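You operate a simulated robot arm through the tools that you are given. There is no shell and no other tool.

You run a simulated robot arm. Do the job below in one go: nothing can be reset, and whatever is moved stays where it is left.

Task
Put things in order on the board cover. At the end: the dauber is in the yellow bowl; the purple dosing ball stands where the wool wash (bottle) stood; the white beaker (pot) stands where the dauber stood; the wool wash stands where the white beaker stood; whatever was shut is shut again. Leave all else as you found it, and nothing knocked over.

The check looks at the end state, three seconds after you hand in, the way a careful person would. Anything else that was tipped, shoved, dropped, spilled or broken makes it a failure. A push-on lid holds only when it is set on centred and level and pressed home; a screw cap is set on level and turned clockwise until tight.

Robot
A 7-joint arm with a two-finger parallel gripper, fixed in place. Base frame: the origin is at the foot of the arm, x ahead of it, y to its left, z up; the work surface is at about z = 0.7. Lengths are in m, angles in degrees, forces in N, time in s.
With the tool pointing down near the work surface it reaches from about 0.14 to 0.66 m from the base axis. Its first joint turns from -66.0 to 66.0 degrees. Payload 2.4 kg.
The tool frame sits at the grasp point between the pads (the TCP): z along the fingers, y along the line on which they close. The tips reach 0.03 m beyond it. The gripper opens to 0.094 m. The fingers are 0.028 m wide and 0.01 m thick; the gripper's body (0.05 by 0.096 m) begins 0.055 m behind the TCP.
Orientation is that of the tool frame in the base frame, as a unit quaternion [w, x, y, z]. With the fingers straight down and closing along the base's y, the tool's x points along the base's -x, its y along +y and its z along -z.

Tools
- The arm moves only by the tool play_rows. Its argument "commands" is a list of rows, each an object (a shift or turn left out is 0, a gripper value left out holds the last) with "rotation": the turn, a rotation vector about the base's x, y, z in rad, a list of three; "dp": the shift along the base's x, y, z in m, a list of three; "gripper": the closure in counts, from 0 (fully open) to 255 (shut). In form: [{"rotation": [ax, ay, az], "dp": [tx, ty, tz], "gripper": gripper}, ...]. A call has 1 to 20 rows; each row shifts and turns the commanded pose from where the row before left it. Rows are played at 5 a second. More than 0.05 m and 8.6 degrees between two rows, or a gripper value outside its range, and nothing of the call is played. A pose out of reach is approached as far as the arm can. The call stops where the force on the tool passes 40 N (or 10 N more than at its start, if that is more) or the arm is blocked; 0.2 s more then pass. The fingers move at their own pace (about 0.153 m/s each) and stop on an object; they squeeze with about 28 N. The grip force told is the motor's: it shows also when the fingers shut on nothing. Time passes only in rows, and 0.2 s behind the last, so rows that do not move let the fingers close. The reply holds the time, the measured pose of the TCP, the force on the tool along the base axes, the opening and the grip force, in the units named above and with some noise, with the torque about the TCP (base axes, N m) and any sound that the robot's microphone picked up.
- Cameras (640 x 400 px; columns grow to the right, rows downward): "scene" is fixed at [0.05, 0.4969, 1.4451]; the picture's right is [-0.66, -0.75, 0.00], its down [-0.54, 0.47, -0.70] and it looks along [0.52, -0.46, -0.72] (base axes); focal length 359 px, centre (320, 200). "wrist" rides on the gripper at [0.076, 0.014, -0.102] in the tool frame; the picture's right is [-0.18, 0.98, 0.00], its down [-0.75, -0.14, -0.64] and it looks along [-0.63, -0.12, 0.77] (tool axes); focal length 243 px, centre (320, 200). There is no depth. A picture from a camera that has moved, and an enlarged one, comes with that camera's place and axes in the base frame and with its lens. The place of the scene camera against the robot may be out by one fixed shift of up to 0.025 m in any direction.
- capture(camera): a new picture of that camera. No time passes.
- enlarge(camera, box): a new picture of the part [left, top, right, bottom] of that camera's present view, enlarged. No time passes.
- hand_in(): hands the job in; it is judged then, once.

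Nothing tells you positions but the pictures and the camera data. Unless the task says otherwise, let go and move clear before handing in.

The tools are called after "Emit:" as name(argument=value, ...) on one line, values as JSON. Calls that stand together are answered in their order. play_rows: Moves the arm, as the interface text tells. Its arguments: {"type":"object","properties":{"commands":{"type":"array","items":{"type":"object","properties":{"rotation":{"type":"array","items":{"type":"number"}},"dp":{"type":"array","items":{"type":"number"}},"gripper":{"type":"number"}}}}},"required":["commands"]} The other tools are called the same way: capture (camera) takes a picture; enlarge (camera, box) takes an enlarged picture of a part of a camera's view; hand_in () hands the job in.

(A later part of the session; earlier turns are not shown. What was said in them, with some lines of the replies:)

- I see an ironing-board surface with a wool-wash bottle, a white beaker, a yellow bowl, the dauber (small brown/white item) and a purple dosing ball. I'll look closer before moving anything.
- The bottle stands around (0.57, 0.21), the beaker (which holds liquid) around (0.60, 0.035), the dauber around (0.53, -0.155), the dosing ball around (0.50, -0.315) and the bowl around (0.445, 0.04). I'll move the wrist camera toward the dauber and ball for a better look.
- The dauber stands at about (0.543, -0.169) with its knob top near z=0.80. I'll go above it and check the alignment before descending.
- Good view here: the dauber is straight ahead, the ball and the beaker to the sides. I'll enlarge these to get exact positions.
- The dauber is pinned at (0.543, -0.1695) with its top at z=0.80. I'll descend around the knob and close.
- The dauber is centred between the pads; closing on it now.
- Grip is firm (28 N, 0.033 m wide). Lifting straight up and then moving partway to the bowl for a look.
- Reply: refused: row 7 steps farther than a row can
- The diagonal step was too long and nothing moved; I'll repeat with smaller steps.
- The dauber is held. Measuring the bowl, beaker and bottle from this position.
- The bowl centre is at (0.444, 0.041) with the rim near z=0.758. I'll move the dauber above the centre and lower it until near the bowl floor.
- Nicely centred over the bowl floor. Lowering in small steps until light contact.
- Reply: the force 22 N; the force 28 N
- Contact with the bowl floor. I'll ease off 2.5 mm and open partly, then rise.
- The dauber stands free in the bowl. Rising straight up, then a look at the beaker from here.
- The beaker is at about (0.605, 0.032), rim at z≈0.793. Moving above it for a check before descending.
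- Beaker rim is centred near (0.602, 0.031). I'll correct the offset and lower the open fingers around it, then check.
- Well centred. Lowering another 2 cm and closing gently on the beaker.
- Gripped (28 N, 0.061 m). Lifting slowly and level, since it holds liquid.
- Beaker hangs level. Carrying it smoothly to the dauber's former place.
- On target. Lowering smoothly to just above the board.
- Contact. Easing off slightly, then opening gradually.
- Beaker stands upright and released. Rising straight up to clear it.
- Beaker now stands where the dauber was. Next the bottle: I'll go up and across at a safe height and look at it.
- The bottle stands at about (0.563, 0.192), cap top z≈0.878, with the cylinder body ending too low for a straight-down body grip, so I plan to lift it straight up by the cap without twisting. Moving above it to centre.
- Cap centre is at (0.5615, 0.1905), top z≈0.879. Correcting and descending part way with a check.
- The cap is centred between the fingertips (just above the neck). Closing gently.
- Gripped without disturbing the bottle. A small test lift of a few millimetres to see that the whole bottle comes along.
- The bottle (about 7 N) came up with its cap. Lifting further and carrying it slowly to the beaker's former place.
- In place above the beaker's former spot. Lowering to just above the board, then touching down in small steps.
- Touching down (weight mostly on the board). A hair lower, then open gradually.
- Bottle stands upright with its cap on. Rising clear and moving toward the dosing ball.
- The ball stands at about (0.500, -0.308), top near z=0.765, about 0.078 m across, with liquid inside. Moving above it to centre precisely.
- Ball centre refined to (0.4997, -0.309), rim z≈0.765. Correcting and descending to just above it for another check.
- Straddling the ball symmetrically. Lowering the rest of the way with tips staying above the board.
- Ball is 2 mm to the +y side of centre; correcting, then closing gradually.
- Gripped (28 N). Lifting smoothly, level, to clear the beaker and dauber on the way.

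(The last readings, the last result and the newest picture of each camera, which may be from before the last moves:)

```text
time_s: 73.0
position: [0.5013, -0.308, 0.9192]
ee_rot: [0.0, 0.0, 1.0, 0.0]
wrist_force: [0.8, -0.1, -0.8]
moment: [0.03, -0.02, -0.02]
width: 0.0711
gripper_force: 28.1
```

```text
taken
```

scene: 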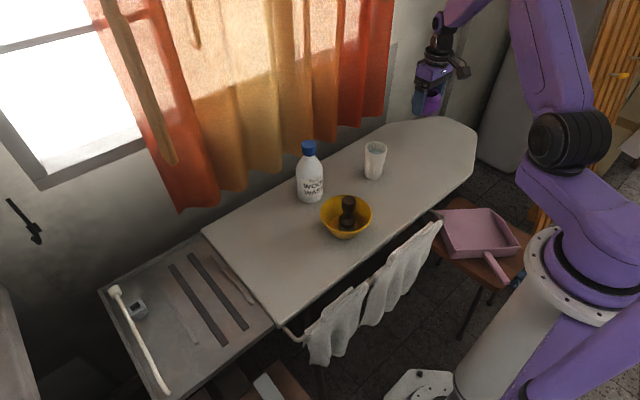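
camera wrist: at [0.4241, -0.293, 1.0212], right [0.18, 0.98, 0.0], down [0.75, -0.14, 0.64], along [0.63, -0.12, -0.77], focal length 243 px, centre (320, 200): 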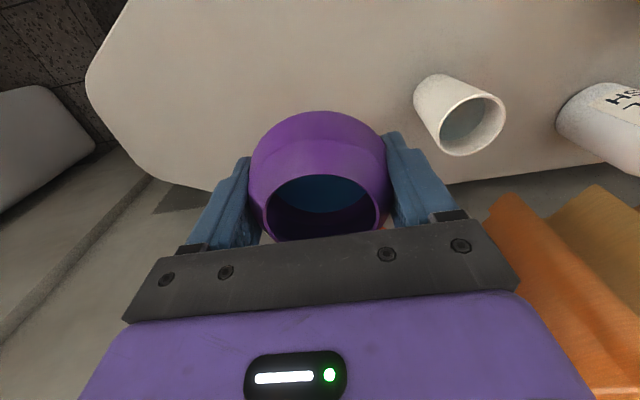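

Ball hangs level. Carrying it along x≈0.50, above beaker and dauber height and well clear of the bottle.

Emit:
play_rows(commands=[{"dp": [0, 0.004, 0]}, {"dp": [0, 0.01, 0]}, {"dp": [0, 0.016, 0]}, {"dp": [0, 0.021, 0]}, {"dp": [0, 0.022, 0]}, {"dp": [0, 0.022, 0]}, {"dp": [0, 0.022, 0]}, {"dp": [0, 0.022, 0]}, {"dp": [0, 0.022, 0]}, {"dp": [0, 0.022, 0]}, {"dp": [0, 0.022, 0]}, {"dp": [0, 0.022, 0]}, {"dp": [0, 0.022, 0]}, {"dp": [0, 0.022, 0]}, {"dp": [0, 0.022, 0]}, {"dp": [0, 0.022, 0]}, {"dp": [0, 0.021, 0]}, {"dp": [0, 0.016, 0]}, {"dp": [0, 0.01, 0]}, {"dp": [0, 0.004, 0]}])

Emit:
capture(camera="wrist")

Emit:
capture(camera="scene")

```text
time_s: 77.2
position: [0.5002, 0.0576, 0.9185]
ee_rot: [0.0, 0.0, 1.0, 0.0]
wrist_force: [-0.6, 0.1, -0.9]
moment: [0.02, 0.01, -0.01]
width: 0.0713
gripper_force: 28.2
```

```text
taken
camera wrist: at [0.4233, 0.0718, 1.021], right [0.18, 0.98, 0.0], down [0.75, -0.14, 0.64], along [0.63, -0.12, -0.77], focal length 243 px, centre (320, 200)
```

wrist: 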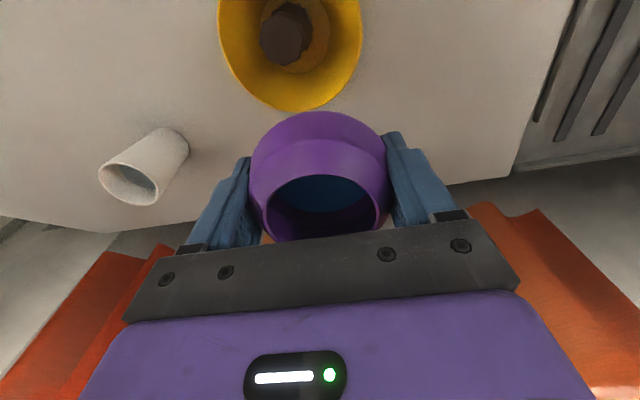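

```text
taken
```

scene: 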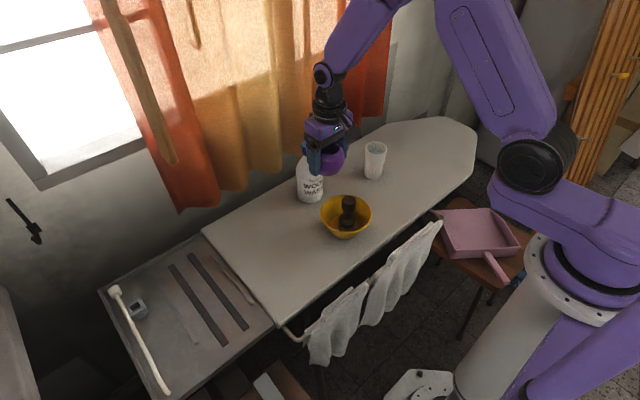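

Emit:
play_rows(commands=[{"dp": [0.0022, 0.0047, 0]}, {"dp": [0.0044, 0.0093, 0]}, {"dp": [0.0065, 0.014, 0]}, {"dp": [0.0073, 0.0155, 0]}, {"dp": [0.0073, 0.0155, 0]}, {"dp": [0.0073, 0.0155, 0]}, {"dp": [0.0073, 0.0155, 0]}, {"dp": [0.0073, 0.0155, 0]}, {"dp": [0.0065, 0.014, 0]}, {"dp": [0.0044, 0.0093, 0]}, {"dp": [0.0022, 0.0047, 0]}, {"dp": [0, 0, 0]}, {"dp": [0, 0, 0]}])

Emit:
capture(camera="wrist")

Emit:
capture(camera="scene")

```text
time_s: 80.0
position: [0.5633, 0.1913, 0.919]
ee_rot: [0.0, 0.0, 1.0, 0.0]
wrist_force: [0.6, 0.1, -1.3]
moment: [-0.04, 0.0, 0.01]
width: 0.0711
gripper_force: 27.9
```

```text
taken
camera wrist: at [0.4867, 0.2062, 1.0212], right [0.18, 0.98, 0.0], down [0.75, -0.14, 0.64], along [0.63, -0.12, -0.77], focal length 243 px, centre (320, 200)
```

wrist: 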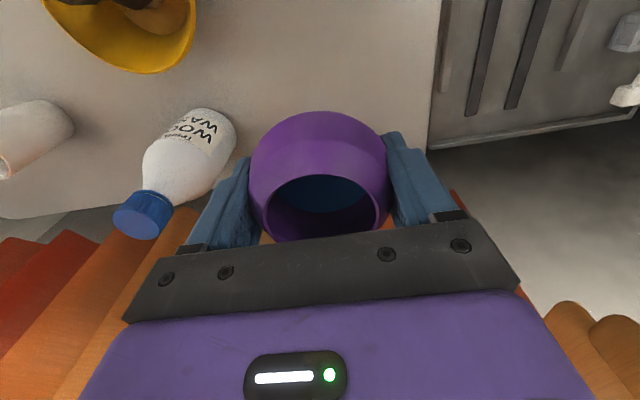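

```text
taken
```

scene: 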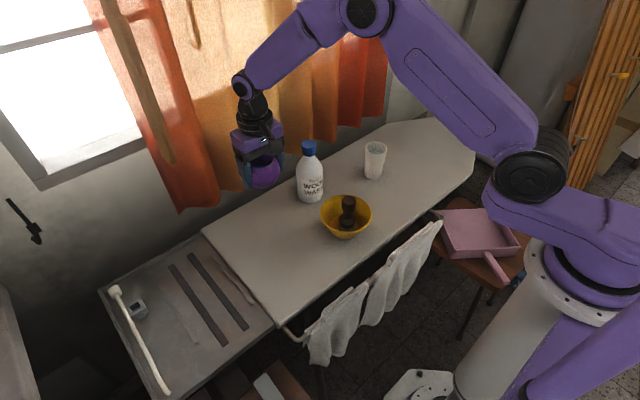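

In place above the bottle's former spot. Lowering smoothly.

Emit:
play_rows(commands=[{"dp": [-0.001, -0.0004, -0.003]}, {"dp": [0, 0, -0.006]}, {"dp": [0, 0, -0.012]}, {"dp": [0, 0, -0.018]}, {"dp": [0, 0, -0.02]}, {"dp": [0, 0, -0.02]}, {"dp": [0, 0, -0.02]}, {"dp": [0, 0, -0.02]}, {"dp": [0, 0, -0.018]}, {"dp": [0, 0, -0.013]}, {"dp": [0, 0, -0.009]}, {"dp": [0, 0, -0.006]}, {"dp": [0, 0, -0.003]}, {"dp": [0, 0, 0]}, {"dp": [0, 0, 0]}])

Emit:
enlarge(camera="scene", box=[210, 120, 350, 260])

```text
time_s: 83.2
position: [0.5647, 0.192, 0.7526]
ee_rot: [0.0, -0.001, 1.0, -0.001]
wrist_force: [0.0, 0.3, -0.8]
moment: [-0.04, 0.01, 0.02]
width: 0.071
gripper_force: 28.1
```

```text
2.86 times, centred on (280, 190) of scene
camera zoom: at [0.05, 0.4969, 1.4451], right [-0.66, -0.75, 0.0], down [-0.54, 0.47, -0.7], along [0.52, -0.46, -0.72], focal length 1024 px, centre (434, 229)
```

zoom: 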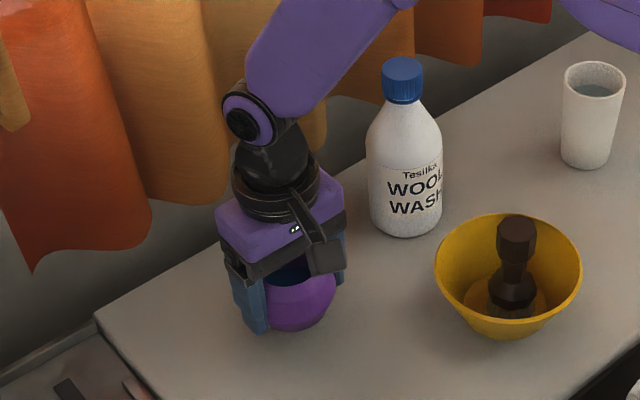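

Emit:
play_rows(commands=[{"dp": [-0.0015, 0, -0.004]}, {"dp": [0, 0, -0.003]}, {"dp": [0, 0, -0.001]}, {"dp": [0, 0, 0]}])

Emit:
capture(camera="wrist")

Emit:
play_rows(commands=[{"dp": [0, 0, -0.001]}, {"dp": [0, 0, 0]}])

```text
time_s: 84.2
position: [0.5633, 0.191, 0.7442]
ee_rot: [0.001, 0.0, 1.0, 0.0]
wrist_force: [-0.6, 0.1, -0.3]
moment: [0.0, -0.02, 0.0]
width: 0.0713
gripper_force: 27.6
```

```text
taken
camera wrist: at [0.4857, 0.2062, 0.8458], right [0.18, 0.98, 0.0], down [0.75, -0.14, 0.64], along [0.63, -0.12, -0.77], focal length 243 px, centre (320, 200)
```

wrist: 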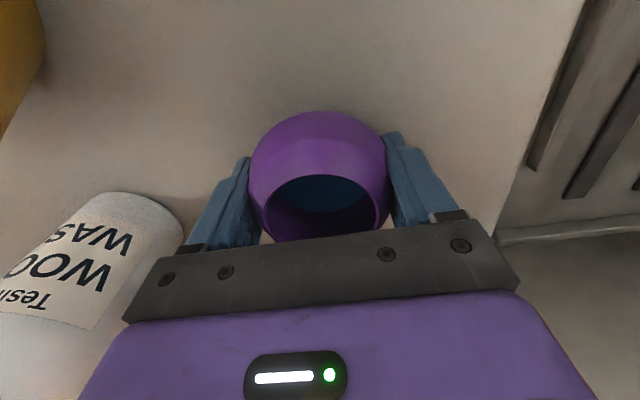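

```text
time_s: 84.8
position: [0.5622, 0.1924, 0.7417]
ee_rot: [0.0, -0.001, 1.0, 0.0]
wrist_force: [-0.5, 0.8, -1.4]
moment: [0.01, 0.0, 0.01]
width: 0.0714
gripper_force: 28.1
```

Emit:
play_rows(commands=[{"dp": [0, 0, -0.0008]}, {"dp": [0, 0, 0]}])

Emit:
play_rows(commands=[{"dp": [0, 0, -0.0008]}, {"dp": [0, 0, 0]}])

```text
time_s: 85.4
position: [0.5624, 0.1911, 0.7422]
ee_rot: [0.001, 0.0, 1.0, 0.0]
wrist_force: [-1.3, 0.0, -1.3]
moment: [-0.02, -0.02, -0.03]
width: 0.0712
gripper_force: 28.0
```

```text
time_s: 86.0
position: [0.5617, 0.1912, 0.7412]
ee_rot: [0.0, 0.001, 1.0, 0.0]
wrist_force: [0.4, 0.0, -1.1]
moment: [0.01, 0.01, 0.03]
width: 0.0715
gripper_force: 28.4
```

Emit:
play_rows(commands=[{"dp": [0, 0, -0.0008]}, {"dp": [0, 0, 0]}])

Emit:
play_rows(commands=[{"dp": [0, 0, -0.0008]}, {"dp": [0, 0, 0]}])

```text
time_s: 86.6
position: [0.5612, 0.1904, 0.7406]
ee_rot: [0.0, 0.0, 1.0, 0.0]
wrist_force: [-1.5, -1.9, 6.7]
moment: [-0.04, 0.15, -0.01]
width: 0.0714
gripper_force: 28.6
```

```text
time_s: 87.2
position: [0.5609, 0.1913, 0.7403]
ee_rot: [0.0, -0.001, 1.0, 0.0]
wrist_force: [-1.6, -2.5, 13.2]
moment: [-0.13, 0.19, 0.0]
width: 0.0709
gripper_force: 28.1
```

Contact. Easing off about a millimetre, then opening gradually.

Emit:
play_rows(commands=[{"dp": [0, 0, 0.0013]}, {"dp": [0, 0, 0]}, {"gripper": 52}, {"gripper": 40}, {"gripper": 20}, {"gripper": 0}, {"dp": [0, 0, 0]}])

Emit:
capture(camera="wrist")

Emit:
enlarge(camera="scene", box=[210, 120, 350, 260])

```text
time_s: 88.8
position: [0.5616, 0.1903, 0.7418]
ee_rot: [0.0, 0.0, 1.0, 0.001]
wrist_force: [0.0, -0.8, -0.6]
moment: [0.01, 0.0, -0.02]
width: 0.0939
gripper_force: 0.0
```

```text
taken
camera wrist: at [0.4842, 0.2053, 0.8434], right [0.18, 0.98, 0.0], down [0.75, -0.14, 0.64], along [0.63, -0.12, -0.77], focal length 243 px, centre (320, 200)
```

wrist: 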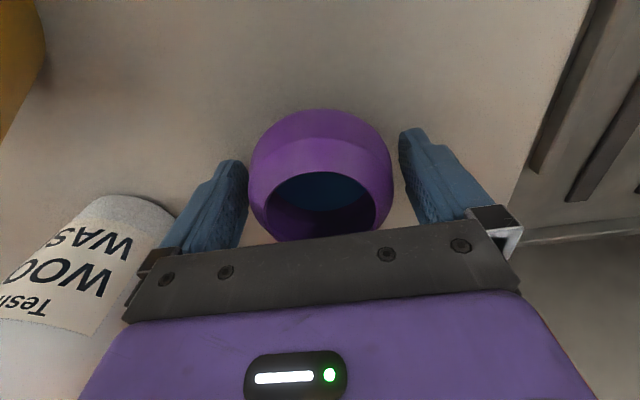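

```text
2.86 times, centred on (280, 190) of scene
camera zoom: at [0.05, 0.4969, 1.4451], right [-0.66, -0.75, 0.0], down [-0.54, 0.47, -0.7], along [0.52, -0.46, -0.72], focal length 1024 px, centre (434, 229)
```

zoom: 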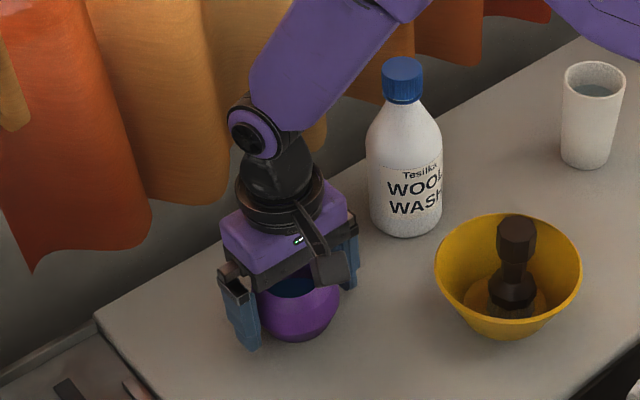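

Ball stands upright and free. Rising straight up, then stepping back to inspect everything.

Emit:
play_rows(commands=[{"dp": [0, 0, 0.008]}, {"dp": [0, 0, 0.015]}, {"dp": [0, 0, 0.025]}, {"dp": [0, 0, 0.035]}, {"dp": [0, 0, 0.04]}, {"dp": [0, 0, 0.04]}, {"dp": [0, 0, 0.04]}, {"dp": [0, 0, 0.04]}, {"dp": [-0.035, -0.02, 0.01]}, {"dp": [-0.04, -0.02, 0.01]}, {"dp": [-0.04, -0.02, 0.01]}, {"dp": [-0.04, -0.02, 0]}, {"dp": [-0.03, -0.01, 0]}, {"dp": [0, 0, 0]}, {"dp": [0, 0, 0]}])

Emit:
capture(camera="wrist")

Emit:
capture(camera="scene")

Emit:
enlarge(camera="scene", box=[230, 120, 400, 260])

```text
time_s: 92.0
position: [0.3757, 0.1011, 1.0125]
ee_rot: [0.0, -0.001, 1.0, 0.0]
wrist_force: [-0.2, 0.4, 0.7]
moment: [-0.01, -0.04, -0.02]
width: 0.0941
gripper_force: 0.0
```

```text
taken
camera wrist: at [0.2992, 0.116, 1.1146], right [0.18, 0.98, 0.0], down [0.75, -0.14, 0.64], along [0.63, -0.12, -0.77], focal length 243 px, centre (320, 200)
```

wrist: 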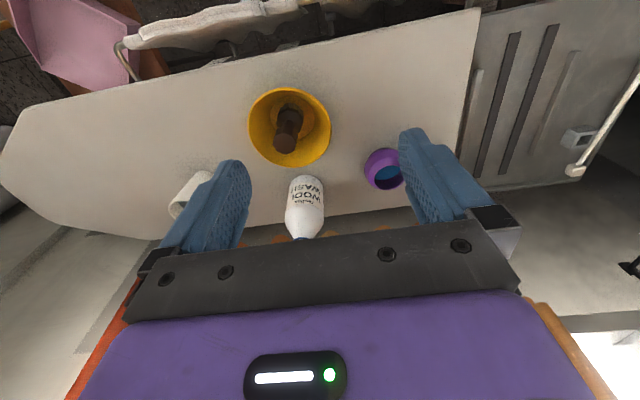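

```text
taken
```

scene: 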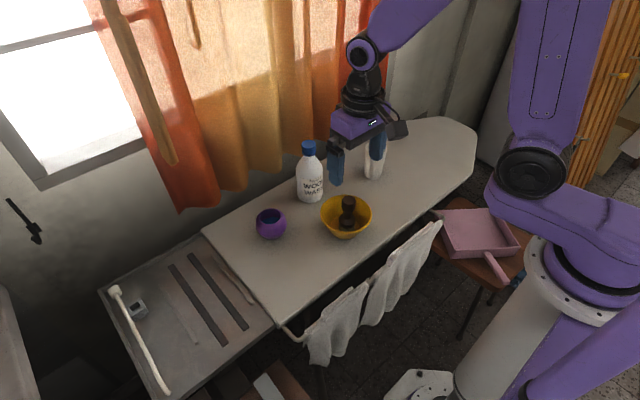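

```text
2.86 times, centred on (315, 190) of scene
camera zoom: at [0.05, 0.4969, 1.4451], right [-0.66, -0.75, 0.0], down [-0.54, 0.47, -0.7], along [0.52, -0.46, -0.72], focal length 1024 px, centre (334, 229)
```

zoom: 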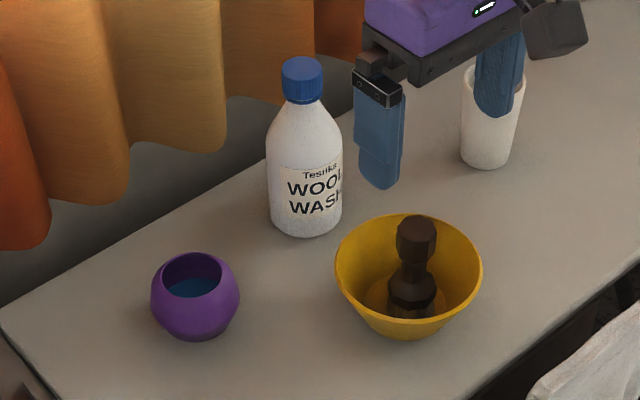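

All items look in order: dauber in bowl, ball at the bottle's spot, bottle at the beaker's spot, beaker at the dauber's spot. I'll move the arm a bit further clear and do one last check of the beaker.

Emit:
play_rows(commands=[{"dp": [-0.01, -0.04, 0.01]}, {"dp": [0, -0.045, 0.01]}, {"dp": [0, -0.045, 0.01]}, {"dp": [0, -0.03, 0]}, {"dp": [0, 0, 0]}, {"dp": [0, 0, 0]}])

Emit:
capture(camera="wrist")

Emit:
capture(camera="scene")

Emit:
enlarge(camera="scene", box=[270, 120, 430, 250])

```text
time_s: 93.4
position: [0.3657, -0.0607, 1.045]
ee_rot: [0.0, 0.0, 1.0, -0.001]
wrist_force: [0.1, -0.8, 0.2]
moment: [0.01, 0.0, -0.01]
width: 0.0938
gripper_force: 0.1
```

```text
taken
camera wrist: at [0.2882, -0.0455, 1.1461], right [0.18, 0.98, 0.0], down [0.75, -0.14, 0.64], along [0.63, -0.12, -0.77], focal length 243 px, centre (320, 200)
```

wrist: 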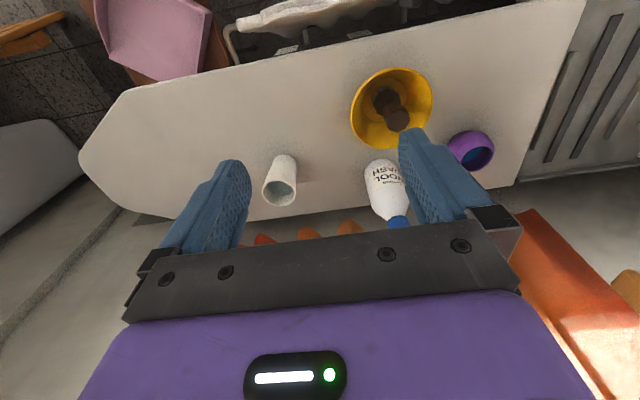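

```text
taken
```

scene: 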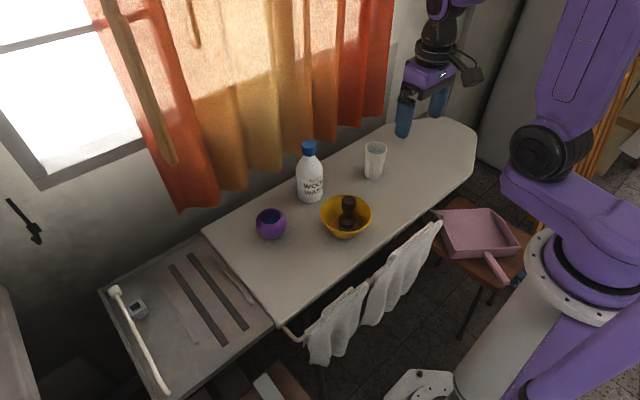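

```text
3.08 times, centred on (350, 185) of scene
camera zoom: at [0.05, 0.4969, 1.4451], right [-0.66, -0.75, 0.0], down [-0.54, 0.47, -0.7], along [0.52, -0.46, -0.72], focal length 1103 px, centre (228, 246)
```

zoom: 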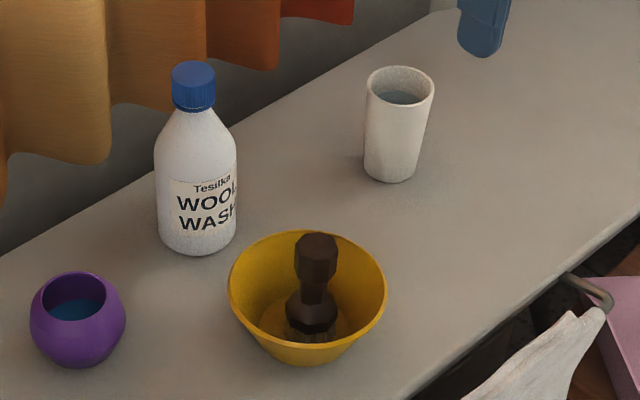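

Everything stands upright and in its place: the dauber is in the bowl, the beaker, bottle and ball are on their new spots with their liquids still in, the cap is on, and the arm is clear with the gripper empty. Handing in.

Emit:
hand_in()

```text
The job is handed in.
```

The job is done and handed in; no verdict from the check has come back yet. In the last pictures:

- **Dauber:** it stands in the yellow bowl, and the bowl hasn't moved.
- **White beaker:** it stands upright where the dauber was, with its liquid still in it.
- **Wool wash:** it stands where the beaker was with its cap on. I never opened it, but I carried it by the cap. The cap held and nothing turned that I could see, but I did not check how tight it is.
- **Purple dosing ball:** it stands upright where the wool wash was, with its liquid still in it.

By my position estimates, each moved item is within a few millimetres of its target. Nothing was knocked over and I saw no spills. The arm is clear, with the gripper open and empty.
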